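You operate a simulated robot arm through the tools that you are given. There is no shell and no other tool. Be economical: measure what you need, move in short steps, check, and stop when the job is done.

Carry out the task below with a simulated robot arm. There is one attempt and no reset: what you move stays moved.

TASK
Stir one level scoop of sugar into the oats in the orange bowl.
Fine: tall white scoop, struck on the ledge; wooden spoon, till evenly mixed; none spilt; scoop and spoon back where they were; the lid stays where it lies.

It is judged by the outcome, as a careful person would: the job done as asked, and still so three seconds after it is handed in. It fails if anything else is knocked over, pushed out of place, dropped, spilled or broken.

THE ROBOT
A 6-joint arm with a two-finger parallel gripper, fixed in place. Base frame: the origin is at the foot of the arm, x ahead of it, y to its left, z up; the work surface is at about z = -1. Lengths are in mm, angles in rad, forces in N, time in s.
With the tool pointing down near the work surface it reaches from about 140 to 600 mm from the base axis. Its first joint turns from -1.152 to 1.152 rad. Payload 2.1 kg.
Tool frame: the origin (TCP) lies between the finger pads and is the grasp point; the fingertips stand 30 mm ahead of it; z points along the fingers, y is the line along which they close. The gripper opens to 94 mm. The fingers are 28 mm wide and 10 mm thick; the gripper's body (50 by 96 mm) begins 55 mm behind the TCP.
Orientation is told as [roll, pitch, yaw] about the base's x, y, z axes, in that order, counted from this pose: with the fingers straight down and closing along the base's y, the tool's x points along the base's -x, its y along +y and its z along -z.

THE INTERFACE
- The arm moves only by the tool send_rows. Its argument "rows" is text: rows parted by semicolons, each of 7 numbers parted by spaces: the shift along the tool's x, y, z in mm, then the turn, a rotation vector about the tool's x, y, z in rad, then the opening, from 0 (shut) to 1 (fully open). In form: dx dy dz ax ay az hand; .... A call has 1 to 10 rows; each row is the pose to reach, as a shift and turn from the pose commanded when the call began, along the tool's axes at that moment. A row lasts 0.2 s, in which the tool goes at most 50 mm and 0.15 rad; a call with a longer step from one row to the next is refused whole, and so is a gripper value outside its range. A pose out of reach is approached as far as the arm can. The call stops where the force on the tool passes 70 N (or 10 N more than at its start, if that is more) or the arm is blocked; 0.2 s more then pass. The fingers move at their own pace (about 72 mm/s each) and stop on an object; they squeeze with about 41 N. The grip force told is the motor's: it shows also when the fingers shut on nothing. Time passes only in rows, and 0.2 s behind the last, so rows that repeat a pose let the fingers close. It gives the time, the measured TCP pose, the force on the tool (base axes), the opening and the grip force at its end, in the units of the frame above (readings bear some noise).
- Cameras (640 x 400 px; columns grow to the right, rows downward): "scene" is fixed at [18.5, -360.4, 483.8]; the picture's right is [0.98, -0.20, 0.00], its down [-0.12, -0.62, -0.78] and it looks along [0.15, 0.76, -0.63] (base axes); focal length 214 px, centre (320, 200). "wrist" rides on the gripper at [-37, 0, -58] in the tool frame; the picture's right is [0.00, -1.00, 0.00], its down [0.97, 0.00, -0.24] and it looks along [0.24, 0.00, 0.97] (tool axes); focal length 218 px, centre (320, 200).
- get_image(camera): a new picture of that camera. No time passes.
- probe_pixels(camera, pixels): for up to 12 pixels [column, row] of the newest picture of that camera ("zoom" is the newest enlarged one), the place [x, y, z] in the base frame of the surface seen there, good to about 2 mm, but the place of the scene camera against the robot may be out by one fixed shift of up to 12 mm in any direction. No time passes.
- enlarge(camera, box): a new picture of the part [left, top, right, bottom] of that camera's present view, enlarged. No time passes.
- finish_job(): hands the job in; it is judged then, once.

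Work in short steps. Measure before you move; look again where a grasp or a placing could have gone wrong, and mend it. You have 80 turns and 34 pictures in all, the two below and enlarged ones among them. Open the gripper and draw the arm clear of the work before you hand the job in, unless the task says otherwise.

The tools are called after ">>>" by a JSON object that holds its "fn" and its "kwargs". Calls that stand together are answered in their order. send_rows: Moves the arm, as the interface text tells. Its arguments: {"type":"object","properties":{"rows":{"type":"string"}},"required":["rows"]} The other tools are called the same way: get_image (camera) takes a picture; probe_pixels (camera, pixels) gives the place of the surface under pixels of a picture; enlarge (camera, box) takes an enlarged picture of a part of a camera's view; finish_job () hands the job in.

At the start:

```text
time_s: 0.0
eef_pos: [190.9, 193.0, 363.6]
tool_rot: [-0.001, -0.001, 0.001]
contact_force: [0.3, 0.4, 0.8]
width: 93.8
grip_force: 0.1
```

scene: 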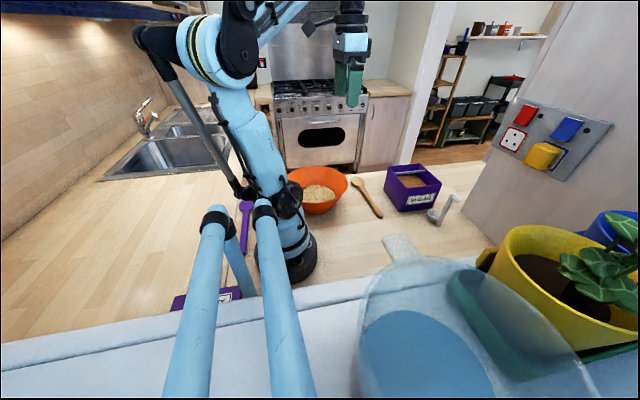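
wrist: 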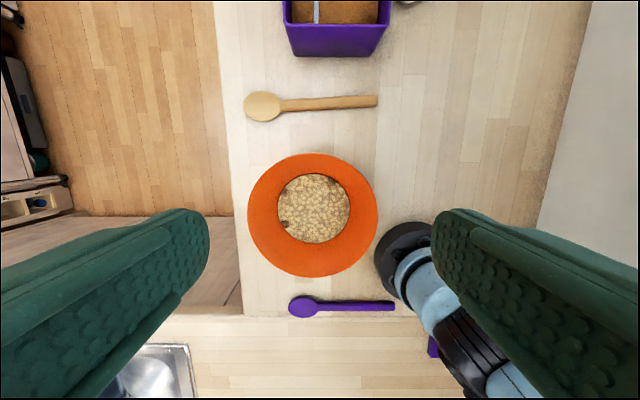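

The scene shows the orange bowl (318,190), wooden spoon (367,197), purple sugar box (412,187) and a scoop (445,210). I'll enlarge the right-hand work area and take the wrist view for measuring.

>>> {"fn": "enlarge", "kwargs": {"camera": "scene", "box": [270, 140, 480, 270]}}

>>> {"fn": "probe_pixels", "kwargs": {"camera": "wrist", "pixels": [[262, 106], [290, 105], [330, 103], [376, 101], [312, 155], [313, 275], [248, 212], [377, 212], [313, 210], [335, 45], [292, 12], [380, 12]]}}

```text
3.05 times, centred on (375, 205) of scene
```

zoom: 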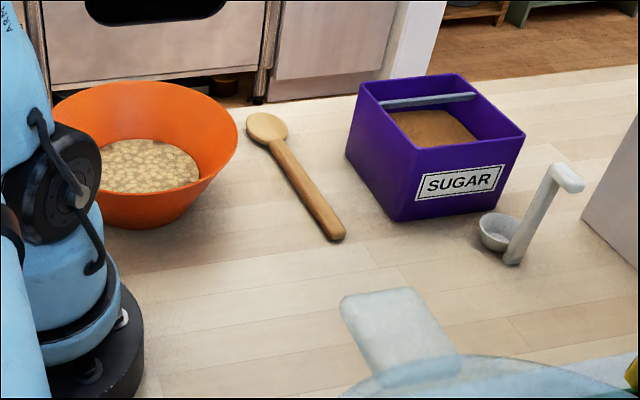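

```text
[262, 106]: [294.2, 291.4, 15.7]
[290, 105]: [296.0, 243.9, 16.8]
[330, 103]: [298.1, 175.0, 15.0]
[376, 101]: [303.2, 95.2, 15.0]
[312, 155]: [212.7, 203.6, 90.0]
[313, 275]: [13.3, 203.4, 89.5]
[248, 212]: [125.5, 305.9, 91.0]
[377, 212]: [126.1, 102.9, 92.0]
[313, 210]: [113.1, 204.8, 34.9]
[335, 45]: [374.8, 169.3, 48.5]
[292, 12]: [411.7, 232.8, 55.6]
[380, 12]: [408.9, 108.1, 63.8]
```

I move the gripper over to see the sugar box and scoop from above.

>>> {"fn": "send_rows", "kwargs": {"rows": "-26 -36 0 0 0 0 1; -52 -72 0 0 0 0 1; -78 -108 0 0 0 0 1; -104 -144 0 0 0 0 1; -130 -180 0 0 0 0 1; -130 -180 0 0 0 0 1"}}

>>> {"fn": "get_image", "kwargs": {"camera": "wrist"}}

```text
time_s: 1.4
eef_pos: [321.3, 11.6, 364.8]
tool_rot: [0.0, 0.001, 0.0]
contact_force: [1.2, 0.4, 0.3]
width: 93.9
grip_force: 0.1
```

```text
30 pictures are left
```

wrist: 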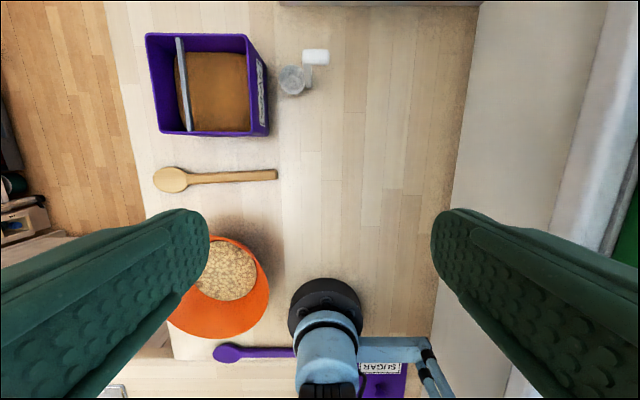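

Now the box (205,85) and scoop (295,75) are visible. Enlarge them and probe.

>>> {"fn": "enlarge", "kwargs": {"camera": "wrist", "box": [130, 10, 354, 150]}}

>>> {"fn": "probe_pixels", "kwargs": {"camera": "wrist", "pixels": [[147, 36], [247, 36], [155, 135], [250, 133], [181, 45], [188, 125], [215, 90], [215, 65], [240, 120], [200, 120], [304, 56], [327, 57]]}}

```text
2.86 times, centred on (242, 80) of wrist
```

zoom: 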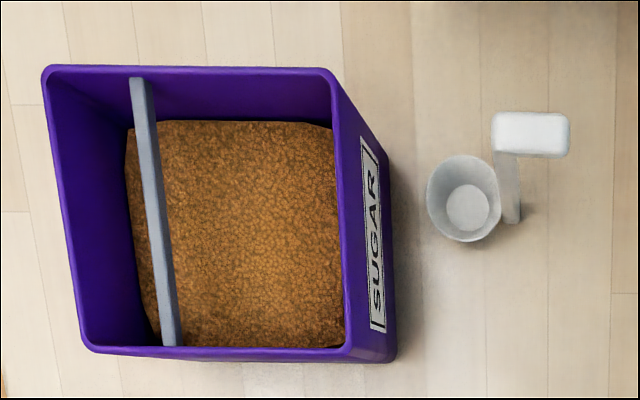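

```text
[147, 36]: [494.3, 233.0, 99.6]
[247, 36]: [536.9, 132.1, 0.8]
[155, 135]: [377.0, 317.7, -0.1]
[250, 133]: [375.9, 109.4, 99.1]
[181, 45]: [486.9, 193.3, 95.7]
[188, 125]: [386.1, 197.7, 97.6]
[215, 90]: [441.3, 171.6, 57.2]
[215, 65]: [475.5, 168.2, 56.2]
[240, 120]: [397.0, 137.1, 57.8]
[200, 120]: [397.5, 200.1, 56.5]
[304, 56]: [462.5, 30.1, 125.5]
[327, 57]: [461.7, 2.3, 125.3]
```

>>> {"fn": "probe_pixels", "kwargs": {"camera": "zoom", "pixels": [[432, 197], [497, 205], [467, 158], [462, 238], [467, 208], [495, 132], [568, 134], [530, 115], [530, 153], [510, 190], [134, 100], [155, 100]]}}

>>> {"fn": "enlarge", "kwargs": {"camera": "scene", "box": [410, 180, 480, 224]}}

>>> {"fn": "probe_pixels", "kwargs": {"camera": "zoom", "pixels": [[430, 140], [470, 105], [540, 140], [440, 200], [410, 260], [350, 300], [350, 340], [320, 350], [270, 270], [190, 300], [440, 110], [560, 110]]}}

```text
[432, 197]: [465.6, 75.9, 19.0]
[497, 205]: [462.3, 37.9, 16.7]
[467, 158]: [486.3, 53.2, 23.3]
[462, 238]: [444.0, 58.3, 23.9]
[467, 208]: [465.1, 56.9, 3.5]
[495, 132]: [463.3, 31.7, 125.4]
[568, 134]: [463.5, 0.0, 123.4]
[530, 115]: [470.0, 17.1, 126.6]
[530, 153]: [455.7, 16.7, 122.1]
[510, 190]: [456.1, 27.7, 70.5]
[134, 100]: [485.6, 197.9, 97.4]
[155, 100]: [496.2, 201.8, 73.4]
```

```text
9.09 times, centred on (445, 202) of scene
```

zoom: 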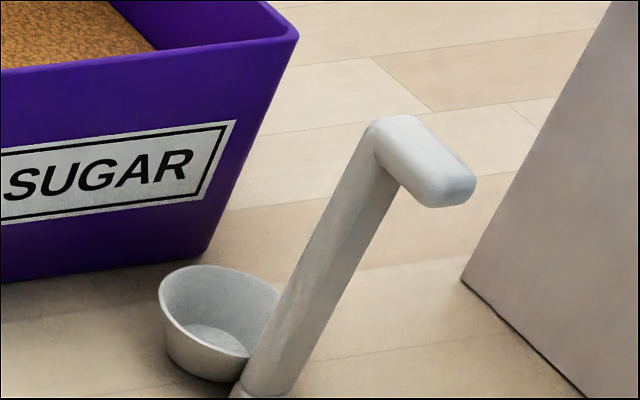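

```text
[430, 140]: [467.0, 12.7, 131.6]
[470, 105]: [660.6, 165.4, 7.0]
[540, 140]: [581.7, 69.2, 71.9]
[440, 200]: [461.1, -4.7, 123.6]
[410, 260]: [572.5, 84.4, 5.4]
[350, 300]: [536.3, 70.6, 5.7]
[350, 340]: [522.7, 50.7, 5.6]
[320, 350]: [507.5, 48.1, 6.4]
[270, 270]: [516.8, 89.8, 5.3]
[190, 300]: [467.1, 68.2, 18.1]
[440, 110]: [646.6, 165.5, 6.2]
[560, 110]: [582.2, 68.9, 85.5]
```

Scoop cup centre ≈(465,57), stem at y≈31, grip bar z≈112–126. I check the ledge and box interior closer.

>>> {"fn": "enlarge", "kwargs": {"camera": "scene", "box": [380, 155, 452, 200]}}

>>> {"fn": "probe_pixels", "kwargs": {"camera": "zoom", "pixels": [[120, 100], [120, 110], [120, 120], [300, 80], [300, 90], [300, 100], [200, 94], [200, 104], [400, 70], [400, 80], [60, 60], [300, 200]]}}

```text
8.89 times, centred on (416, 178) of scene
```

zoom: 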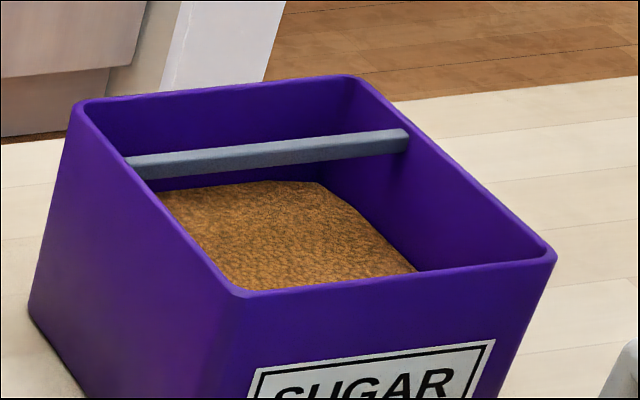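

```text
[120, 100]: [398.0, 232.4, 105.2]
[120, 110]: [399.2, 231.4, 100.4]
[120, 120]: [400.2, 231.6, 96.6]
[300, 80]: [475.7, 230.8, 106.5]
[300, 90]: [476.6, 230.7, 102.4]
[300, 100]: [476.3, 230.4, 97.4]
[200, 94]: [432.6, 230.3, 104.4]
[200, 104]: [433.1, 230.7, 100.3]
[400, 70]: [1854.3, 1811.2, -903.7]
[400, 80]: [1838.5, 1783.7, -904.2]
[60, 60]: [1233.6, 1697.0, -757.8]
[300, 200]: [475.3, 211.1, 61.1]
```

>>> {"fn": "probe_pixels", "kwargs": {"camera": "zoom", "pixels": [[260, 145], [260, 152], [260, 158], [260, 162], [260, 166], [260, 172], [260, 140], [250, 290], [400, 277], [480, 300], [350, 230], [230, 200]]}}

>>> {"fn": "probe_pixels", "kwargs": {"camera": "wrist", "pixels": [[165, 80], [160, 80], [152, 80], [150, 80], [170, 80], [177, 90], [183, 90], [187, 90], [247, 90], [252, 90], [258, 90], [178, 60]]}}

```text
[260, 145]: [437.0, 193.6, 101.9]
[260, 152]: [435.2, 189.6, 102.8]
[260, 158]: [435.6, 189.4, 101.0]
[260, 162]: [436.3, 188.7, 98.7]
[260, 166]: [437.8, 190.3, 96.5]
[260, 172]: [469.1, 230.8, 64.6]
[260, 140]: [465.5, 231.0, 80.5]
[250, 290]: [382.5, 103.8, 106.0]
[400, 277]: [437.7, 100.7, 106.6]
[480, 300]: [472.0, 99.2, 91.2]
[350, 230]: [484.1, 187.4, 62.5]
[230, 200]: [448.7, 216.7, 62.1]
```

```text
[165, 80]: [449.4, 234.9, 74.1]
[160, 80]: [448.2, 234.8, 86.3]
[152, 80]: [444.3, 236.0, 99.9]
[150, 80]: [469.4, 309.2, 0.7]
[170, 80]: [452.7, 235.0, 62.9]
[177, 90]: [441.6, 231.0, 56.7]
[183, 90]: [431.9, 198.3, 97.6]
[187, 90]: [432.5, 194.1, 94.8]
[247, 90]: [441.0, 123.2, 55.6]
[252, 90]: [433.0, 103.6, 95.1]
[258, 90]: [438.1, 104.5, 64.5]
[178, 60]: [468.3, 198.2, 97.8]
```

Scene is offset ≈(0,-4.5,+6): the ledge's near face is y≈194, underside z≈90, inner far wall y≈235. I move above the scoop's handle while yawing +90° so the fingers close along x.

>>> {"fn": "send_rows", "kwargs": {"rows": "-14 1 10 0 0 -0.145 1; -28 2 20 0 0 -0.29 1; -42 3 30 0 0 -0.435 1; -56 4 40 0 0 -0.58 1; -70 4 50 0 0 -0.725 1; -84 5 60 0 0 -0.87 1; -98 6 70 0 0 -1.015 1; -112 7 80 0 0 -1.16 1; -126 7 90 0 0 -1.305 1; -142 8 100 0 0 -1.45 1"}}

>>> {"fn": "send_rows", "kwargs": {"rows": "0 0 0 0 0 -0.1208 1; 0 0 0 0 0 -0.1208 1"}}

>>> {"fn": "get_image", "kwargs": {"camera": "wrist"}}

```text
time_s: 3.6
eef_pos: [462.6, 20.3, 263.8]
tool_rot: [-0.001, -0.001, 1.452]
contact_force: [0.2, -0.6, 0.8]
width: 94.0
grip_force: 0.1
```

```text
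time_s: 4.2
eef_pos: [461.9, 21.3, 263.8]
tool_rot: [0.0, -0.002, 1.571]
contact_force: [-0.3, -0.6, 0.8]
width: 94.0
grip_force: 0.1
```

```text
26 pictures are left
```

wrist: 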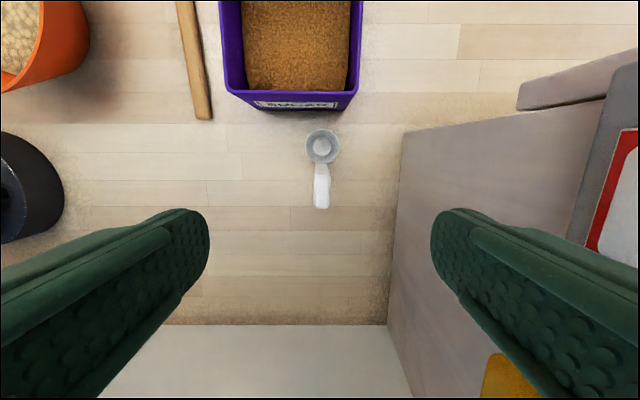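

>>> {"fn": "probe_pixels", "kwargs": {"camera": "wrist", "pixels": [[321, 170], [321, 190], [321, 205], [316, 200], [327, 200], [322, 148], [308, 148], [338, 148], [322, 131], [402, 160], [395, 250], [322, 163]]}}

>>> {"fn": "enlarge", "kwargs": {"camera": "wrist", "box": [280, 110, 360, 220]}}

```text
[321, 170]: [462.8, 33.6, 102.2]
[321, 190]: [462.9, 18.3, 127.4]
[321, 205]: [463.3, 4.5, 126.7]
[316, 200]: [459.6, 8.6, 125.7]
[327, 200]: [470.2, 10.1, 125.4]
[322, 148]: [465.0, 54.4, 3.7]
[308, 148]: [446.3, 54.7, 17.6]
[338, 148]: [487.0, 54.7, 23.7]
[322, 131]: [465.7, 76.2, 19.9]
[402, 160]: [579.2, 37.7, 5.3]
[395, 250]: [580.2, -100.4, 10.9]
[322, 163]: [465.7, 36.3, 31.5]
```

```text
3.64 times, centred on (320, 165) of wrist
```

zoom: 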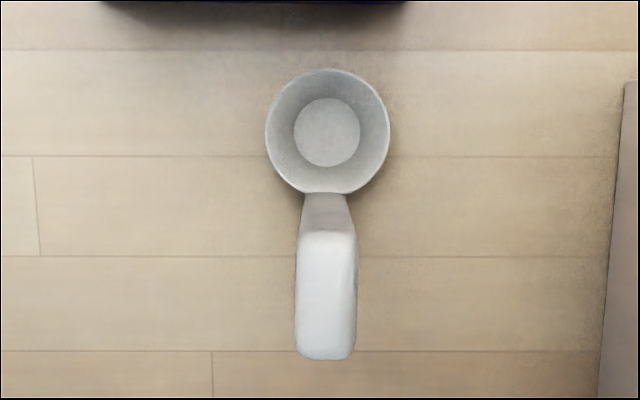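

Bar centre x≈464.5, stem y≈26–36. I descend to z=110 so the pads hold both stem and bar.

>>> {"fn": "send_rows", "kwargs": {"rows": "1 -2.5 40 0 0 0 0.6; 1 -2.5 80 0 0 0 0.5; 1 -2.5 120 0 0 0 0.5; 1 -2.5 154 0 0 0 0.5; 1 -2.5 154 0 0 0 0.5"}}

>>> {"fn": "get_image", "kwargs": {"camera": "wrist"}}

```text
time_s: 5.4
eef_pos: [464.0, 20.1, 109.2]
tool_rot: [0.0, 0.0, 1.57]
contact_force: [0.9, 0.2, 0.0]
width: 47.0
grip_force: 0.0
```

```text
24 pictures are left
```

wrist: 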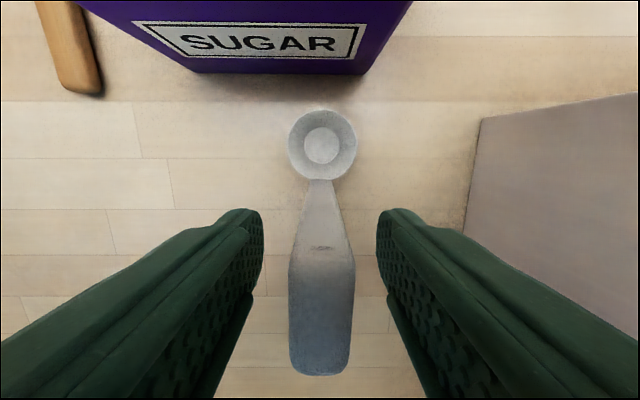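

The scoop's bar (320,315) is centred between the fingers. Close the grip.

>>> {"fn": "send_rows", "kwargs": {"rows": "0 0 0 0 0 0 0.3; 0 0 0 0 0 0 0.1; 0 0 0 0 0 0 0; 0 0 0 0 0 0 0; 0 0 0 0 0 0 0"}}

>>> {"fn": "probe_pixels", "kwargs": {"camera": "wrist", "pixels": [[322, 111], [289, 145], [356, 145], [322, 145], [305, 175], [338, 175], [320, 235], [320, 300]]}}

```text
time_s: 6.6
eef_pos: [463.3, 19.3, 110.1]
tool_rot: [0.0, -0.001, 1.569]
contact_force: [-1.0, 0.0, 0.5]
width: 19.5
grip_force: 41.3
```

```text
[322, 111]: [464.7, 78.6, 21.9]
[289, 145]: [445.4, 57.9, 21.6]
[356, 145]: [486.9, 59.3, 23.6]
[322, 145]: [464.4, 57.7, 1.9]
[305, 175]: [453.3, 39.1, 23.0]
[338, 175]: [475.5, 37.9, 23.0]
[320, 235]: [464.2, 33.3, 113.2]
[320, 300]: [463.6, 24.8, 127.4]
```

Gripped at 19.5 mm. Lift 120 mm and move over the sugar, near-side of the ledge.

>>> {"fn": "send_rows", "kwargs": {"rows": "0 0 -20 0 0 0 0; 0 0 -60 0 0 0 0; 0 0 -100 0 0 0 0; 0 0 -120 0 0 0 0; -36 18 -120 0 0 0 0; -72 36 -120 0 0 0 0; -108 54 -120 0 0 0 0; -108 54 -120 0 0 0 0"}}

>>> {"fn": "get_image", "kwargs": {"camera": "wrist"}}

```text
time_s: 8.4
eef_pos: [413.3, 127.1, 228.9]
tool_rot: [0.001, 0.0, 1.571]
contact_force: [-0.2, -0.5, -0.2]
width: 19.3
grip_force: 41.4
```

```text
23 pictures are left
```

wrist: 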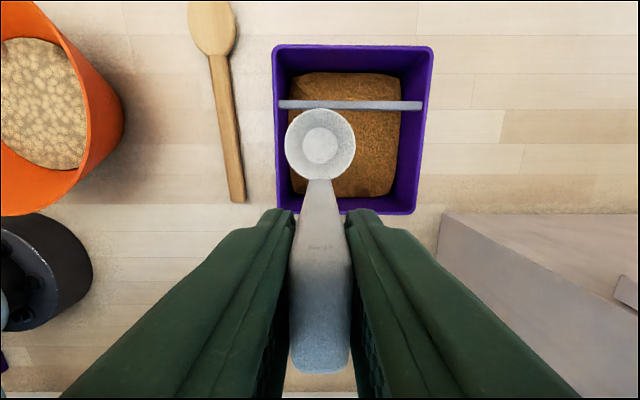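

>>> {"fn": "probe_pixels", "kwargs": {"camera": "wrist", "pixels": [[320, 110], [286, 145], [354, 145], [320, 148], [300, 172], [300, 103], [380, 104], [380, 108], [400, 48], [284, 60], [420, 130], [350, 213]]}}

```text
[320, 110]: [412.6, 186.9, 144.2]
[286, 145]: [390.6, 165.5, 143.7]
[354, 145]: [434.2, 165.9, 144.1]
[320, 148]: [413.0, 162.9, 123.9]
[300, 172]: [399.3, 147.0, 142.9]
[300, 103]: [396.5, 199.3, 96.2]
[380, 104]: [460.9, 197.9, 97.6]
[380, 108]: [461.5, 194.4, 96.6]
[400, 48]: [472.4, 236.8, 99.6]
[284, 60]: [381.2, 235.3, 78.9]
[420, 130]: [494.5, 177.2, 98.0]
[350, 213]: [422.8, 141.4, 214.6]
```

Rim sits 85.5 mm below the TCP. I lower so the rim reaches z≈47 (10 mm under the sugar surface), then drag +x to fill.

>>> {"fn": "send_rows", "kwargs": {"rows": "0 0 30 0 0 0 0; 0 0 55 0 0 0 0; 0 0 70 0 0 0 0; 0 0 80 0 0 0 0; 0 0 88 0 0 0 0; 0 0 96 0 0 0 0; 0 0 96 0 0 0 0"}}

>>> {"fn": "get_image", "kwargs": {"camera": "wrist"}}

```text
time_s: 10.0
eef_pos: [412.6, 129.2, 133.6]
tool_rot: [0.002, -0.002, 1.57]
contact_force: [-0.7, -0.1, -1.0]
width: 19.4
grip_force: 41.2
```

```text
22 pictures are left
```

wrist: 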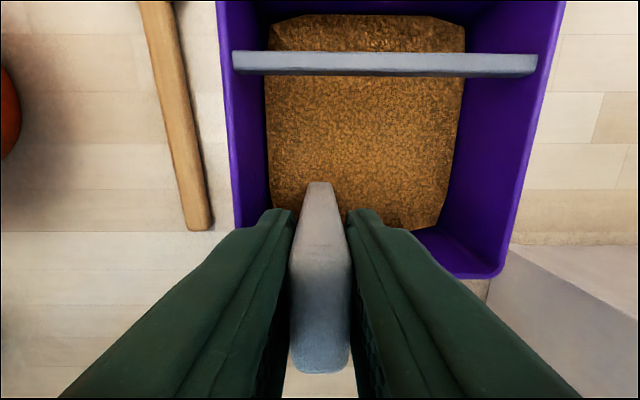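

The cup is submerged in the sugar (no force). Drag +x 30 mm and lift out to below ledge height.

>>> {"fn": "send_rows", "kwargs": {"rows": "0 -10 0 0 0 0 0; 0 -20 0 0 0 0 0; 0 -26 0 0 0 0 0; 0 -26 -5 0 0 0 0; 0 -26 -12 0 0 0 0; 0 -26 -20 0 0 0 0; 0 -26 -28 0 0 0 0; 0 -26 -36 0 0 0 0; 0 -26 -36 0 0 0 0"}}

>>> {"fn": "enlarge", "kwargs": {"camera": "wrist", "box": [200, 20, 440, 220]}}

```text
time_s: 12.0
eef_pos: [437.2, 128.1, 169.7]
tool_rot: [0.001, 0.0, 1.57]
contact_force: [0.5, 0.2, -1.0]
width: 19.3
grip_force: 41.3
```

```text
2.00 times, centred on (320, 120) of wrist
```

zoom: 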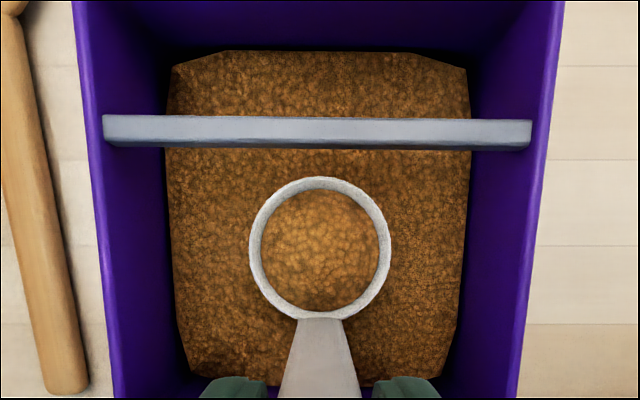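

>>> {"fn": "probe_pixels", "kwargs": {"camera": "zoom", "pixels": [[320, 250], [290, 250], [350, 250], [320, 215], [320, 295], [255, 250], [386, 250], [320, 181], [320, 128], [320, 145], [340, 318], [220, 300]]}}

```text
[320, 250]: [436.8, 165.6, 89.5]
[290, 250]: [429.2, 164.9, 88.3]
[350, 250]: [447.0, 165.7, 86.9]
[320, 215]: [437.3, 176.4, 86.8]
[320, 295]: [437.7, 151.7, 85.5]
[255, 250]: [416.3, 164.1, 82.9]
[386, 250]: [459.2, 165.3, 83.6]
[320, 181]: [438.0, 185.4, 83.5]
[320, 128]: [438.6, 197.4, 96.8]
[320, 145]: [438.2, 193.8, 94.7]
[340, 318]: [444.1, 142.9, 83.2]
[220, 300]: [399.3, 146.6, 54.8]
```

The cup is heaped (89.5 at centre vs rim 83.5). Measure the ledge's underside before striking.

>>> {"fn": "probe_pixels", "kwargs": {"camera": "zoom", "pixels": [[250, 139], [250, 141], [250, 143], [250, 145], [250, 147], [250, 149], [400, 143], [400, 146], [400, 148], [400, 150], [400, 152], [320, 147]]}}

>>> {"fn": "enlarge", "kwargs": {"camera": "scene", "box": [385, 155, 449, 195]}}

```text
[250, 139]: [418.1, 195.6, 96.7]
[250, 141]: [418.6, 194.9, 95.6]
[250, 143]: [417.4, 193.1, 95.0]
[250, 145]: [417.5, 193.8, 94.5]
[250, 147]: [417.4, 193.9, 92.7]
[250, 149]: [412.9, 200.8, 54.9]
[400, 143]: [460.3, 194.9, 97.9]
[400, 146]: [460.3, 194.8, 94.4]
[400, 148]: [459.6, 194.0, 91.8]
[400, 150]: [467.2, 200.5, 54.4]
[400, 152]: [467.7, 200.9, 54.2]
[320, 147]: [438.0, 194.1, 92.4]
```

```text
10.00 times, centred on (417, 175) of scene
```

zoom: 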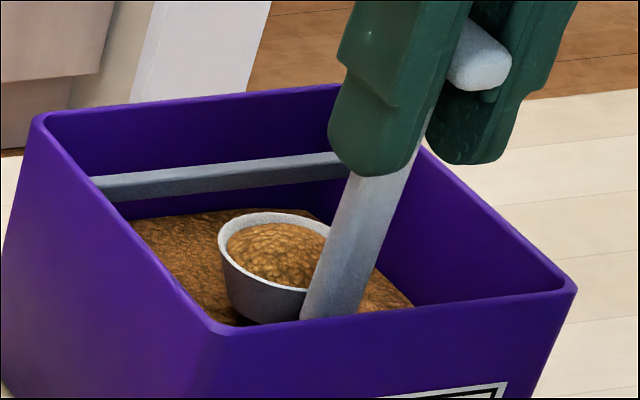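

Ledge underside ≈91. Raise 6 mm (rim ≈89.5) and slide the cup +y 46 mm under the ledge to strike it.

>>> {"fn": "send_rows", "kwargs": {"rows": "0 0 -6 0 0 0 0; -6 0 -6 0 0 0 0; -13 0 -6 0 0 0 0; -20 0 -6 0 0 0 0; -27 0 -6 0 0 0 0; -34 0 -6 0 0 0 0; -40 0 -6 0 0 0 0; -45.5 0 -6 0 0 0 0; -45.5 0 -6 0 0 0 0"}}

>>> {"fn": "enlarge", "kwargs": {"camera": "wrist", "box": [200, 60, 440, 220]}}

```text
time_s: 14.0
eef_pos: [437.0, 173.6, 175.3]
tool_rot: [0.001, 0.001, 1.571]
contact_force: [1.1, -3.7, -0.4]
width: 19.3
grip_force: 41.0
```

```text
2.50 times, centred on (320, 140) of wrist
```

zoom: 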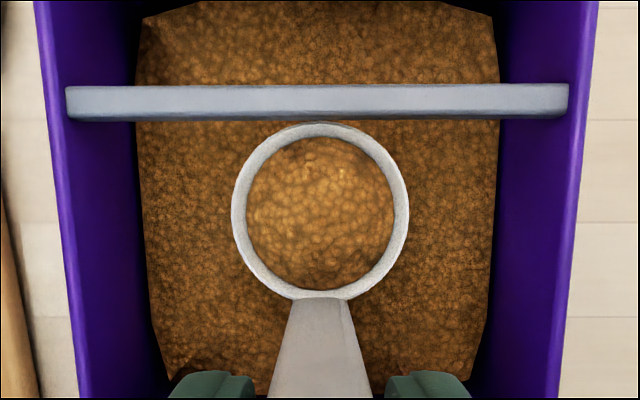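

The cup rim seems at the ledge rather than under it, with −3.7 N; the box may have been pushed. Probe.

>>> {"fn": "probe_pixels", "kwargs": {"camera": "zoom", "pixels": [[320, 128], [320, 96], [320, 115], [235, 210], [405, 210], [320, 210], [45, 150], [590, 150], [320, 294], [320, 180], [320, 245], [280, 200]]}}

>>> {"fn": "get_image", "kwargs": {"camera": "scene"}}

>>> {"fn": "probe_pixels", "kwargs": {"camera": "scene", "pixels": [[387, 166], [425, 164], [408, 209], [441, 192], [408, 187], [441, 183]]}}

```text
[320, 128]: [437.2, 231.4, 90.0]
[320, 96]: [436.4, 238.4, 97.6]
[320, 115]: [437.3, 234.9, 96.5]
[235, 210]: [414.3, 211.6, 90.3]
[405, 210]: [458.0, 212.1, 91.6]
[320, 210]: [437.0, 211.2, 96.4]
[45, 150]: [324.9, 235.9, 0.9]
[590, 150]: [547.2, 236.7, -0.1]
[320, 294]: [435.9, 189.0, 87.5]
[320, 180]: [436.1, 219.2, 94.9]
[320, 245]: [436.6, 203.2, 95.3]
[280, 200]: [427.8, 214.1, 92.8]
```

```text
18 pictures are left
```

scene: 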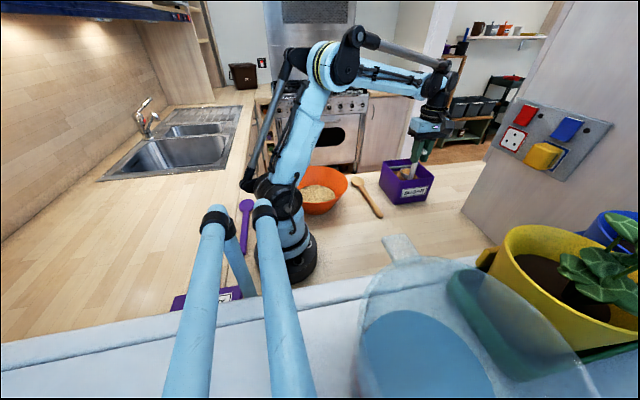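

```text
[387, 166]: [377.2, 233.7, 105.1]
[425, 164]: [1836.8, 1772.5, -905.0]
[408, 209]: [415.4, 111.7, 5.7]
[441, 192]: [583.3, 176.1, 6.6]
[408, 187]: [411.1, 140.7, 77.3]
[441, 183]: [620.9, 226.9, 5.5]
```

The rim (z≈91) met the ledge and pushed the box about +40 mm in y (still flat on the counter). I'll strike lower, then pull the box back: back off 6 mm, drop 3.5 mm, and advance 12 mm.

>>> {"fn": "send_rows", "kwargs": {"rows": "6 0 0 0 0 0 0; 6 0 3.5 0 0 0 0; 6 0 3.5 0 0 0 0; 2 0 3.5 0 0 0 0; -2 0 3.5 0 0 0 0; -6 0 3.5 0 0 0 0; -6 0 3.5 0 0 0 0"}}

>>> {"fn": "enlarge", "kwargs": {"camera": "wrist", "box": [200, 60, 440, 220]}}

>>> {"fn": "probe_pixels", "kwargs": {"camera": "zoom", "pixels": [[250, 116], [400, 116], [320, 110], [235, 210], [405, 210], [320, 294], [320, 210], [320, 100], [320, 90], [250, 90], [320, 121], [320, 125]]}}

```text
time_s: 15.6
eef_pos: [436.4, 179.7, 172.1]
tool_rot: [-0.001, 0.001, 1.57]
contact_force: [-0.8, -0.5, -1.2]
width: 19.8
grip_force: 41.6
```

```text
2.50 times, centred on (320, 140) of wrist
```

zoom: 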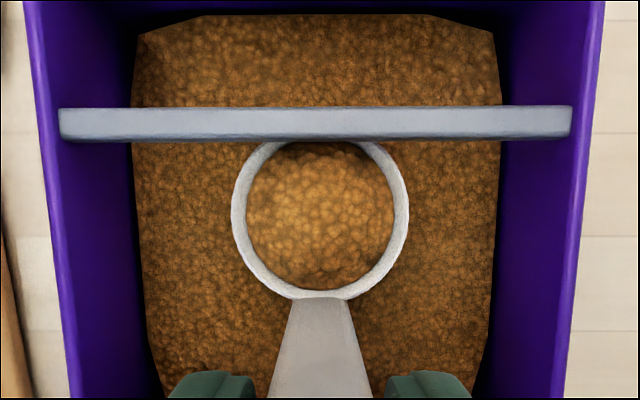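

```text
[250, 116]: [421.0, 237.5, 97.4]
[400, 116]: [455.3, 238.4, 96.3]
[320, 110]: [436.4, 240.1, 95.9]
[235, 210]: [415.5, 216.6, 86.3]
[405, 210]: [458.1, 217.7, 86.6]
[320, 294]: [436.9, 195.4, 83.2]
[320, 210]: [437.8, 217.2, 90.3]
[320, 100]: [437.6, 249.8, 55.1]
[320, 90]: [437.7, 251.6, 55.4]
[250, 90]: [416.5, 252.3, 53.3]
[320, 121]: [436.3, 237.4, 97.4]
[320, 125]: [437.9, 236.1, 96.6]
```

The cup is now slipping under (rim ≈86.5). I raise it slowly to find the underside by force.

>>> {"fn": "send_rows", "kwargs": {"rows": "0 0 -1 0 0 0 0; 0 0 -2 0 0 0 0; 0 0 -2 0 0 0 0; 0 0 -2 0 0 0 0"}}

>>> {"fn": "send_rows", "kwargs": {"rows": "0 0 -0.5 0 0 0 0; 0 0 -1 0 0 0 0; 0 0 -1 0 0 0 0; 0 0 -1 0 0 0 0"}}

```text
time_s: 16.6
eef_pos: [437.0, 179.2, 172.6]
tool_rot: [0.0, -0.001, 1.57]
contact_force: [0.4, 0.5, -1.2]
width: 19.5
grip_force: 40.7
```

```text
time_s: 17.6
eef_pos: [437.0, 180.0, 174.2]
tool_rot: [0.0, 0.001, 1.57]
contact_force: [0.3, 0.2, -6.7]
width: 19.9
grip_force: 40.8
```

Contact found (Fz −6.7). Drop 0.8 mm and slide +y 36 mm to strike.

>>> {"fn": "send_rows", "kwargs": {"rows": "0 0 0.8 0 0 0 0; 0 0 0.8 0 0 0 0; -4 0 0.8 0 0 0 0; -9 0 0.8 0 0 0 0; -14 0 0.8 0 0 0 0; -19 0 0.8 0 0 0 0; -19 0 0.8 0 0 0 0"}}

>>> {"fn": "enlarge", "kwargs": {"camera": "wrist", "box": [200, 40, 440, 220]}}

>>> {"fn": "probe_pixels", "kwargs": {"camera": "zoom", "pixels": [[250, 215], [400, 215], [320, 200], [320, 210], [320, 220], [320, 250], [290, 260], [350, 260], [320, 320], [320, 345], [245, 260], [395, 260]]}}

```text
time_s: 19.2
eef_pos: [437.7, 198.2, 173.4]
tool_rot: [0.0, 0.001, 1.571]
contact_force: [-0.1, 0.1, -0.6]
width: 19.7
grip_force: 41.2
```

```text
2.22 times, centred on (320, 130) of wrist
```

zoom: 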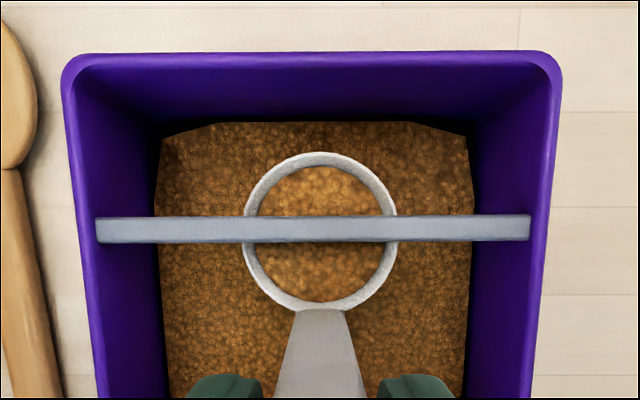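

```text
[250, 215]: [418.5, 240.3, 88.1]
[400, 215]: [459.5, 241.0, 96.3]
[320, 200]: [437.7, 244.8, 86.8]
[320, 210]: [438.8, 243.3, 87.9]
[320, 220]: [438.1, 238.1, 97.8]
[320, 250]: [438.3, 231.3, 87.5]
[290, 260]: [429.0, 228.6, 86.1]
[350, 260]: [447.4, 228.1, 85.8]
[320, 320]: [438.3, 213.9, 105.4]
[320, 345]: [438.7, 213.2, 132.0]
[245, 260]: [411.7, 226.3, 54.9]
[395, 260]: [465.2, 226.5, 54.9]
```

Striking works (ledge unmoved, sugar beyond it level). Continue +y 16 mm.

>>> {"fn": "send_rows", "kwargs": {"rows": "-5 0 0 0 0 0 0; -10 0 0 0 0 0 0; -14 0 0 0 0 0 0; -16 0 0 0 0 0 0; -16 0 0 0 0 0 0"}}

>>> {"fn": "enlarge", "kwargs": {"camera": "wrist", "box": [200, 40, 440, 220]}}

>>> {"fn": "probe_pixels", "kwargs": {"camera": "zoom", "pixels": [[250, 285], [320, 285], [320, 200], [320, 170], [320, 240], [290, 230], [350, 230], [320, 75], [320, 130], [320, 310], [70, 75], [555, 75]]}}

```text
time_s: 20.4
eef_pos: [437.6, 214.5, 172.3]
tool_rot: [0.001, 0.001, 1.571]
contact_force: [0.4, 0.4, -0.5]
width: 19.5
grip_force: 41.0
```

```text
2.22 times, centred on (320, 130) of wrist
```

zoom: 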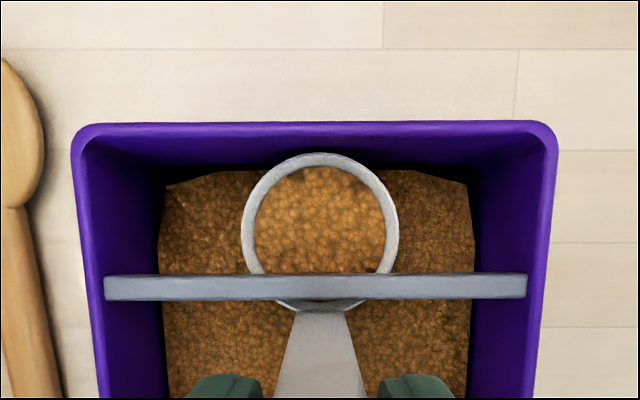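

```text
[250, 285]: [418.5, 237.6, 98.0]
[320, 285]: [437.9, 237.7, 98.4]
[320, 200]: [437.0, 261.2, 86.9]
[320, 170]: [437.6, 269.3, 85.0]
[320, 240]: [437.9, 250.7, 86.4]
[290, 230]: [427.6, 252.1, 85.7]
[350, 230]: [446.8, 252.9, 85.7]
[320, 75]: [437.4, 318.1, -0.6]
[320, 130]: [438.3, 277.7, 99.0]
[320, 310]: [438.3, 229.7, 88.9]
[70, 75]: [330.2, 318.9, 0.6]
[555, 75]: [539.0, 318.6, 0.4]
```

Level strike done (≈86 across). Now withdraw −y back out from under the ledge.

>>> {"fn": "send_rows", "kwargs": {"rows": "4 0 0 0 0 0 0; 12 0 0 0 0 0 0; 20 0 0 0 0 0 0; 28 0 0 0 0 0 0; 36 0 0 0 0 0 0; 44 0 0 0 0 0 0; 52 0 0 0 0 0 0; 58 0 0 0 0 0 0; 62 0 0 0 0 0 0; 62 0 0 0 0 0 0"}}

>>> {"fn": "get_image", "kwargs": {"camera": "wrist"}}

>>> {"fn": "probe_pixels", "kwargs": {"camera": "wrist", "pixels": [[300, 50], [340, 50], [320, 110], [286, 145], [354, 145], [320, 130], [305, 145], [335, 145], [320, 160], [390, 215], [400, 50], [320, 53]]}}

```text
time_s: 22.6
eef_pos: [437.9, 152.5, 174.8]
tool_rot: [0.0, 0.0, 1.572]
contact_force: [0.0, -0.5, 0.1]
width: 19.7
grip_force: 40.8
```

```text
14 pictures are left
```

wrist: 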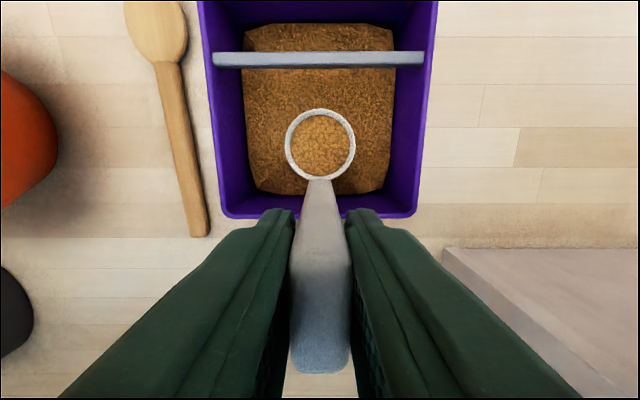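

```text
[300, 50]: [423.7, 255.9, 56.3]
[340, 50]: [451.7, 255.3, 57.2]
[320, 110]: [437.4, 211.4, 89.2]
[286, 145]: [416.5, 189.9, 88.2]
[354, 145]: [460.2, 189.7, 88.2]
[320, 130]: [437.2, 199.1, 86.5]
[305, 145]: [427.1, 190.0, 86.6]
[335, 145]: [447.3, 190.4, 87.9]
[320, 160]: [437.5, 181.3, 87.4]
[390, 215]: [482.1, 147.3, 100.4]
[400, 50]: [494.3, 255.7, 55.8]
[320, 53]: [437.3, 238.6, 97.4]
```

Level scoop confirmed (rim 88, sugar 87). Now pull the box back by pressing the stem against the near inner wall, slowly −y 44 mm.

>>> {"fn": "send_rows", "kwargs": {"rows": "4 0 0 0 0 0 0; 9 0 0 0 0 0 0; 14 0 0 0 0 0 0; 19 0 0 0 0 0 0; 24 0 0 0 0 0 0; 29 0 0 0 0 0 0; 34 0 0 0 0 0 0; 39 0 0 0 0 0 0; 42 0 0 0 0 0 0; 42 0 0 0 0 0 0"}}

>>> {"fn": "get_image", "kwargs": {"camera": "wrist"}}

>>> {"fn": "probe_pixels", "kwargs": {"camera": "wrist", "pixels": [[220, 60], [230, 57], [340, 57], [420, 57], [320, 110], [286, 145], [354, 145], [320, 145], [390, 215], [400, 210], [340, 62], [310, 57]]}}

```text
time_s: 24.8
eef_pos: [437.6, 110.1, 173.7]
tool_rot: [-0.001, 0.0, 1.571]
contact_force: [-0.5, 3.1, -0.6]
width: 19.5
grip_force: 41.1
```

```text
13 pictures are left
```

wrist: 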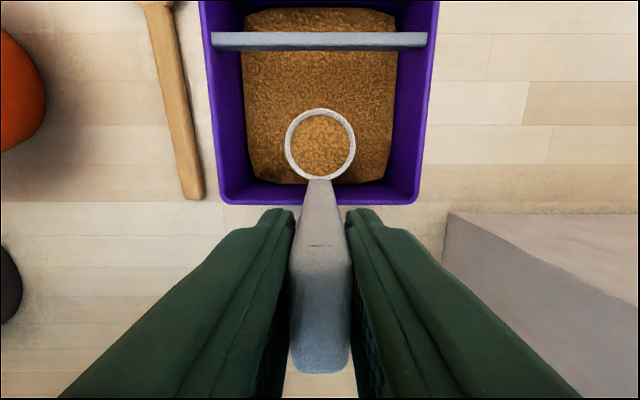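

```text
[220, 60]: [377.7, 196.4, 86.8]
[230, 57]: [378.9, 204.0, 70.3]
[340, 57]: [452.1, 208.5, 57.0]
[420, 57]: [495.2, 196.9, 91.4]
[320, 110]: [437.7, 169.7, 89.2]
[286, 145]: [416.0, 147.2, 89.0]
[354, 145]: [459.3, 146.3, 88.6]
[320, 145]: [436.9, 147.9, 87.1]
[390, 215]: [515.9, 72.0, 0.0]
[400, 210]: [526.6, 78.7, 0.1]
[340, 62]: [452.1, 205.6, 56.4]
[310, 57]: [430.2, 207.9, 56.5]
```

>>> {"fn": "probe_pixels", "kwargs": {"camera": "wrist", "pixels": [[250, 34], [250, 45], [250, 48], [390, 34], [390, 45], [390, 48], [250, 202], [390, 202], [204, 50], [435, 50], [225, 201], [410, 201]]}}

```text
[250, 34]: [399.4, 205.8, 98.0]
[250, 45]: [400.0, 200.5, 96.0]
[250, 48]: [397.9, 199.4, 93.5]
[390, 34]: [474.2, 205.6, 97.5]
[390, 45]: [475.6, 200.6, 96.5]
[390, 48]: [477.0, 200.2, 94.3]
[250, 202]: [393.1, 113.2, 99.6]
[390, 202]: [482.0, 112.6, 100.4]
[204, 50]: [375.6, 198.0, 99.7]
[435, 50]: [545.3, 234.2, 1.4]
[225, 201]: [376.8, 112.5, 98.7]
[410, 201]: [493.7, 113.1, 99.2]
```

Ledge face is at y≈200, originally ≈194: pull 6 mm further, then back off 5 mm.

>>> {"fn": "send_rows", "kwargs": {"rows": "2 0 0 0 0 0 0; 4 0 0 0 0 0 0; 6 0 0 0 0 0 0; 6 0 0 0 0 0 0; 3 0 0 0 0 0 0; -2 0 0 0 0 0 0; -6 0 0 0 0 0 0; -6 0 0 0 0 0 0"}}

>>> {"fn": "get_image", "kwargs": {"camera": "wrist"}}

>>> {"fn": "probe_pixels", "kwargs": {"camera": "wrist", "pixels": [[250, 34], [250, 45], [250, 38], [390, 34], [390, 45], [390, 48], [250, 198], [390, 198], [204, 50], [433, 50], [320, 145], [286, 145]]}}

```text
time_s: 26.6
eef_pos: [437.5, 116.3, 175.0]
tool_rot: [-0.001, 0.001, 1.57]
contact_force: [0.4, -0.3, -0.1]
width: 19.5
grip_force: 41.1
```

```text
12 pictures are left
```

wrist: 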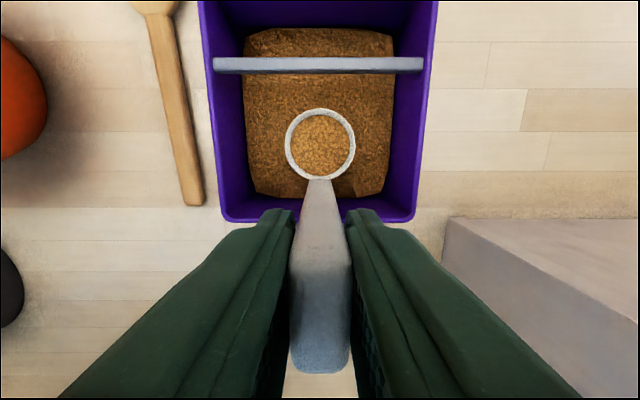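

```text
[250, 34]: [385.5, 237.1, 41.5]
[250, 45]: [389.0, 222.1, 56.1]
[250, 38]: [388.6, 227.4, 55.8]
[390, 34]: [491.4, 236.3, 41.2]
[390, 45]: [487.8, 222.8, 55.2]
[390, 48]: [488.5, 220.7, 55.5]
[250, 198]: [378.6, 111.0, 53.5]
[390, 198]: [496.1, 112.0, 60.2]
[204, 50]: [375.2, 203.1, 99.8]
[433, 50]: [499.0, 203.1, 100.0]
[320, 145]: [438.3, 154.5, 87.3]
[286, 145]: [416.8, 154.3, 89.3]
```

>>> {"fn": "probe_pixels", "kwargs": {"camera": "wrist", "pixels": [[250, 59], [250, 68], [250, 71], [390, 59], [390, 68], [390, 71], [240, 217], [400, 217], [226, 218], [408, 218], [320, 70], [436, 20]]}}

```text
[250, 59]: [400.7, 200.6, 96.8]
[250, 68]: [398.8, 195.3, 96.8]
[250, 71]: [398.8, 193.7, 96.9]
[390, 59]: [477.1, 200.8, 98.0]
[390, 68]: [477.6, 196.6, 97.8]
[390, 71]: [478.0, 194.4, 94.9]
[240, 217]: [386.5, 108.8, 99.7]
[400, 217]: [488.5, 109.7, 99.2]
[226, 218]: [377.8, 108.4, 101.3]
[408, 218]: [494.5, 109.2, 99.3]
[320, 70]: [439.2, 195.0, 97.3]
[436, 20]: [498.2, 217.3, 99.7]
```

Box is back in place (ledge face 194, near edge 109). Now lift clear and carry the level scoop toward the bowl.

>>> {"fn": "send_rows", "kwargs": {"rows": "0 0 -10 0 0 0 0; 0 0 -25 0 0 0 0; 0 0 -42 0 0 0 0; 0 0 -56 0 0 0 0; 0 4 -60 0 0 0 0; -2 20 -60 0 0 0 0; -4 45 -60 0 0 0 0; -6 70 -60 0 0 0 0; -8 95 -60 0 0 0 0; -9 120 -60 0 0 0 0"}}

>>> {"fn": "send_rows", "kwargs": {"rows": "-1 25 0 0 0 0.05 0; -2 50 0 0 0 0.1 0; -3 75 0 0 0 0.17 0; -5 95 0 0 0 0.24 0; -7 115 0 0 0 0.31 0; -8 130 0 0 0 0.38 0; -9 142 0 0 0 0.44 0; -10 150 0 0 0 0.48 0; -10 152 0 0 0 0.506 0; -10 152 0 0 0 0.506 0"}}

>>> {"fn": "get_image", "kwargs": {"camera": "wrist"}}

```text
time_s: 28.8
eef_pos: [314.7, 125.1, 233.9]
tool_rot: [0.0, -0.001, 1.569]
contact_force: [0.7, 0.0, 0.2]
width: 19.9
grip_force: 41.3
```

```text
time_s: 31.0
eef_pos: [163.9, 136.3, 233.5]
tool_rot: [-0.002, 0.0, 1.065]
contact_force: [0.3, 0.2, -0.3]
width: 19.6
grip_force: 41.0
```

```text
11 pictures are left
```

wrist: 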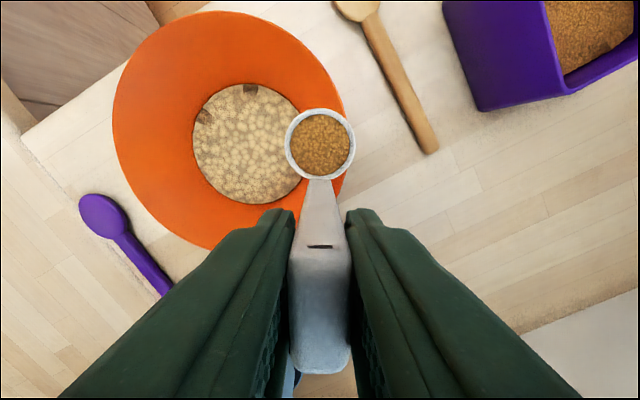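

Sugar intact, cup over the bowl's near side (320,145). Shift 15 mm inward and tilt about tool x in steps.

>>> {"fn": "send_rows", "kwargs": {"rows": "0 10 0 0 0 0 0; 0 15 0 -0.1 0 0 0; 0 15 0 -0.22 0 0 0; 0 15 0 -0.35 0 0 0; 0 15 0 -0.48 0 0 0; 0 15 0 -0.61 0 0 0; 0 15 0 -0.74 0 0 0; 0 15 0 -0.74 0 0 0"}}

```text
time_s: 32.8
eef_pos: [143.8, 163.5, 232.8]
tool_rot: [0.733, -0.005, 1.062]
contact_force: [0.3, 0.1, -1.2]
width: 19.7
grip_force: 41.2
out of reach, approached as far as the arm can: row 7, 8
```

Reach is limiting here; I back off along the tangent (outward x) while tilting a bit more.

>>> {"fn": "send_rows", "kwargs": {"rows": "0 -7 -7 -0.0 0 0 0; 0 -15 -14 -0.05 0 0 0; 0 -22 -20 -0.12 0 0 0; 0 -22 -20 -0.2 0 0 0; 0 -22 -20 -0.3 0 0 0; 0 -22 -20 -0.3 0 0 0"}}

```text
time_s: 34.2
eef_pos: [127.0, 248.7, 234.9]
tool_rot: [1.039, -0.002, 1.059]
contact_force: [0.1, 0.6, 0.1]
width: 19.4
grip_force: 40.4
out of reach, approached as far as the arm can: row 1, 2, 3, 4, 5, 6
```

The arm drifted outward to y≈249; check before anything pours.

>>> {"fn": "get_image", "kwargs": {"camera": "scene"}}

```text
10 pictures are left
```

scene: 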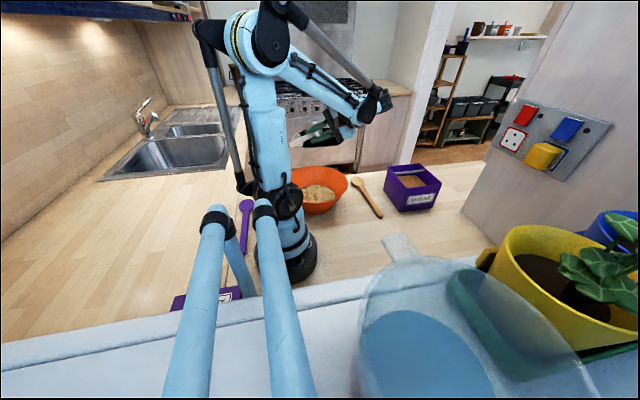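

>>> {"fn": "send_rows", "kwargs": {"rows": "12 -5 -9 0.14 0 0 0; 24 -11 -19 0.28 0 0 0; 36 -16 -28 0.42 0 0 0; 48 -22 -37 0.56 0 0 0; 58 -26 -45 0.70 0 0 0; 66 -30 -51 0.84 0 0 0; 74 -33 -57 0.95 0 0 0; 81 -36.6 -62.4 1.04 0 0 0; 81 -36.6 -62.4 1.04 0 0 0"}}

>>> {"fn": "get_image", "kwargs": {"camera": "wrist"}}

```text
time_s: 36.2
eef_pos: [152.8, 141.8, 228.1]
tool_rot: [-0.003, 0.0, 1.066]
contact_force: [0.3, -1.1, -0.1]
width: 19.6
grip_force: 40.9
```

```text
9 pictures are left
```

wrist: 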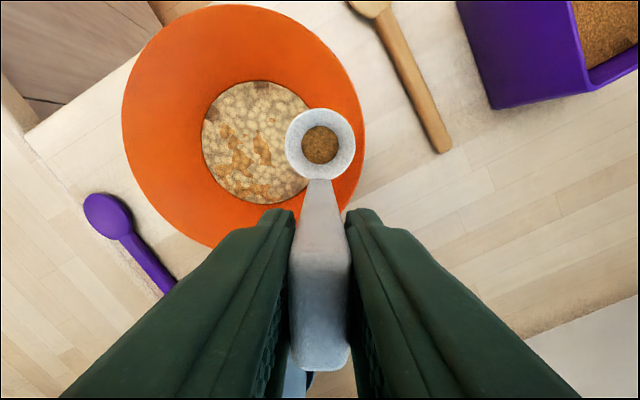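

Most of the sugar landed in the oats; nothing visible outside. Some remains in the cup, so I need more tilt at a lower, reachable pose (wrist bend limit). First re-yaw and shift over the bowl.

>>> {"fn": "send_rows", "kwargs": {"rows": "-3 6 0 0 0 0.1 0; -7 12 5 0 0 0.2 0; -10 19 10 0 0 0.28 0; -10 19 10 0 0 0.28 0"}}

>>> {"fn": "send_rows", "kwargs": {"rows": "0 0 0 -0.14 0 0 0; 0 0 0 -0.28 0 0 0; 0 0 8 -0.42 0 0 0; 0 0 20 -0.56 0 0 0; 0 0 32 -0.7 0 0 0; 0 0 32 -0.7 0 0 0"}}

```text
time_s: 37.2
eef_pos: [140.0, 159.0, 217.9]
tool_rot: [0.001, -0.001, 0.783]
contact_force: [-0.4, 0.2, -0.6]
width: 19.5
grip_force: 40.5
```

```text
time_s: 38.6
eef_pos: [140.7, 158.4, 185.7]
tool_rot: [0.703, -0.001, 0.784]
contact_force: [0.1, -1.1, -0.8]
width: 19.5
grip_force: 40.8
```

That worked at the lower pose. Continue tilting and lowering.

>>> {"fn": "send_rows", "kwargs": {"rows": "0 -6 8 -0.1 0 0 0; 0 -13 15 -0.2 0 0 0; 0 -19 23 -0.3 0 0 0; 0 -26 31 -0.4 0 0 0; 0 -26 31 -0.5 0 0 0; 0 -26 31 -0.5 0 0 0"}}

```text
time_s: 40.0
eef_pos: [128.0, 211.2, 143.6]
tool_rot: [1.2, 0.0, 0.785]
contact_force: [0.1, -1.1, 1.3]
width: 19.6
grip_force: 40.9
out of reach, approached as far as the arm can: row 3, 4, 5, 6
```

Drifted radially again, cup near the far rim, mouth facing inward. Look at how much sugar remains.

>>> {"fn": "get_image", "kwargs": {"camera": "wrist"}}

```text
8 pictures are left
```

wrist: 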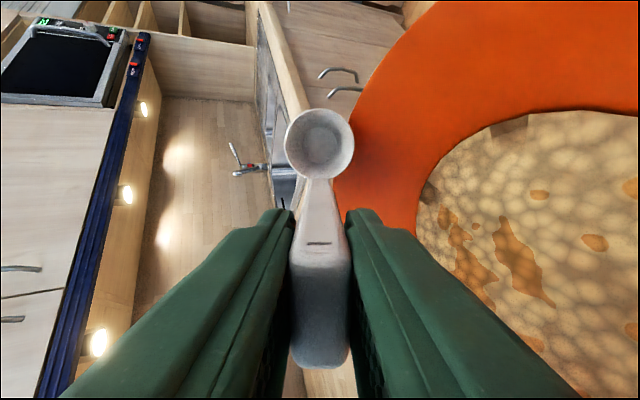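

The cup is empty. Lift away and untilt, back toward an upright carry pose.

>>> {"fn": "send_rows", "kwargs": {"rows": "3 20 -9 0.1 0 0 0; 6 38 -18 0.24 0 0 0; 9 56 -28 0.38 0 0 0; 12 70 -40 0.52 0 0 0; 16 68 -52 0.66 0 0 0; 20 66 -64 0.8 0 0 0; 25 64 -78 0.94 0 0 0; 29 63 -86 1.07 0 0 0; 32.5 63 -93 1.2 0 0 0; 32.5 63 -93 1.2 0 0 0"}}

>>> {"fn": "get_image", "kwargs": {"camera": "wrist"}}

```text
time_s: 42.2
eef_pos: [150.1, 141.3, 235.8]
tool_rot: [-0.002, 0.0, 0.785]
contact_force: [-0.1, 0.3, 1.0]
width: 19.4
grip_force: 41.3
```

```text
7 pictures are left
```

wrist: 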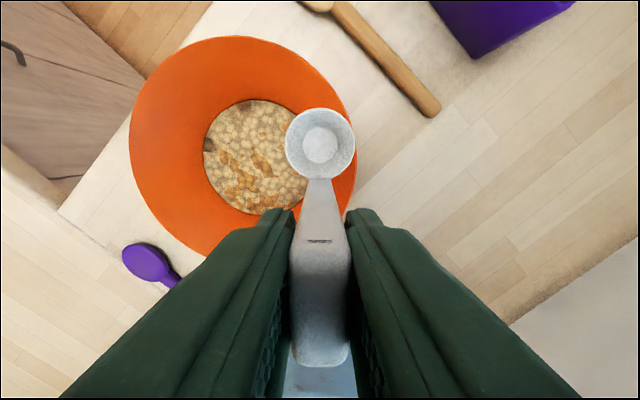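

Empty and clean. Carry the scoop back above its spot.

>>> {"fn": "send_rows", "kwargs": {"rows": "-8 -17 0 0 0 -0.05 0; -24 -53 0 0 0 -0.14 0; -40 -90 0 0 0 -0.24 0; -56 -127 0 0 0 -0.34 0; -72 -164 0 0 0 -0.44 0; -89 -201 0 0 0 -0.54 0; -105 -238 0 0 0 -0.64 0; -121 -275 0 0 0 -0.72 0; -135.8 -308.3 0 0 0 -0.785 0; -135.8 -308.3 0 0 0 -0.785 0"}}

```text
time_s: 44.4
eef_pos: [465.1, 20.6, 236.3]
tool_rot: [0.0, 0.0, 1.571]
contact_force: [-0.5, -0.4, -1.2]
width: 19.7
grip_force: 40.9
```

>>> {"fn": "send_rows", "kwargs": {"rows": "0 0.5 30 0 0 0 0; 0 0.5 65 0 0 0 0; 0 0.5 95 0 0 0 0; 0 0.5 112 0 0 0 0; 0 0.5 120 0 0 0 0; 0 0.5 124 0 0 0 0; 0 0.5 124 0 0 0 0"}}

>>> {"fn": "get_image", "kwargs": {"camera": "wrist"}}

>>> {"fn": "probe_pixels", "kwargs": {"camera": "wrist", "pixels": [[320, 111], [288, 145], [352, 145], [320, 145], [260, 145], [380, 145], [320, 100], [320, 300]]}}

```text
time_s: 46.0
eef_pos: [462.8, 21.1, 110.9]
tool_rot: [0.002, 0.0, 1.57]
contact_force: [0.0, -0.2, 0.9]
width: 19.3
grip_force: 41.1
```

```text
6 pictures are left
```

wrist: 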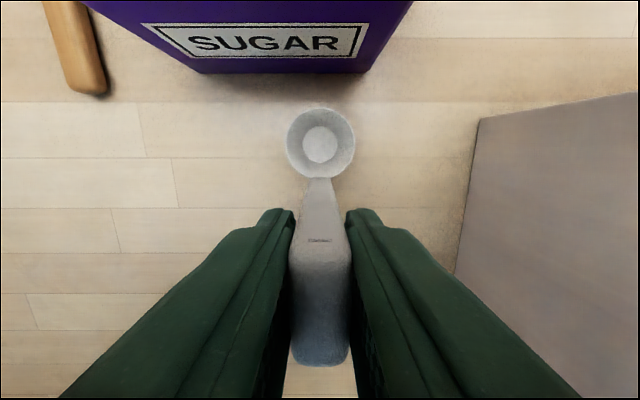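

```text
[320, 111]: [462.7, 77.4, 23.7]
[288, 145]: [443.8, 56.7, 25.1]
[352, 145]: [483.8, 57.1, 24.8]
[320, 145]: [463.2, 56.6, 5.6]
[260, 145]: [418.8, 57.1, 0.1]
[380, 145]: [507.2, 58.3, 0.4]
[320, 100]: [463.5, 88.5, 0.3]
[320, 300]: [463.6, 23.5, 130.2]
```

The scoop is about 2 mm above its resting height and 1 mm low in x. Lower gently till contact.

>>> {"fn": "send_rows", "kwargs": {"rows": "0 -1 0.5 0 0 0 0; 0 -1 1 0 0 0 0; 0 -1 1.5 0 0 0 0; 0 -1 1.5 0 0 0 0"}}

>>> {"fn": "send_rows", "kwargs": {"rows": "0 0 0.5 0 0 0 0; 0 0 0.5 0 0 0 0"}}

```text
time_s: 47.0
eef_pos: [463.5, 19.5, 109.9]
tool_rot: [-0.001, -0.001, 1.571]
contact_force: [0.3, 0.4, -0.6]
width: 19.5
grip_force: 41.0
```

```text
time_s: 47.6
eef_pos: [464.6, 20.5, 110.7]
tool_rot: [-0.001, 0.0, 1.572]
contact_force: [0.9, 0.0, 1.5]
width: 19.3
grip_force: 40.7
```

>>> {"fn": "send_rows", "kwargs": {"rows": "0 0 0.4 0 0 0 0; 0 0 0.8 0 0 0 0; 0 0 0.8 0 0 0 0"}}

```text
time_s: 48.4
eef_pos: [463.5, 19.6, 110.4]
tool_rot: [0.002, -0.001, 1.57]
contact_force: [1.2, -2.8, 29.5]
width: 19.4
grip_force: 40.6
```

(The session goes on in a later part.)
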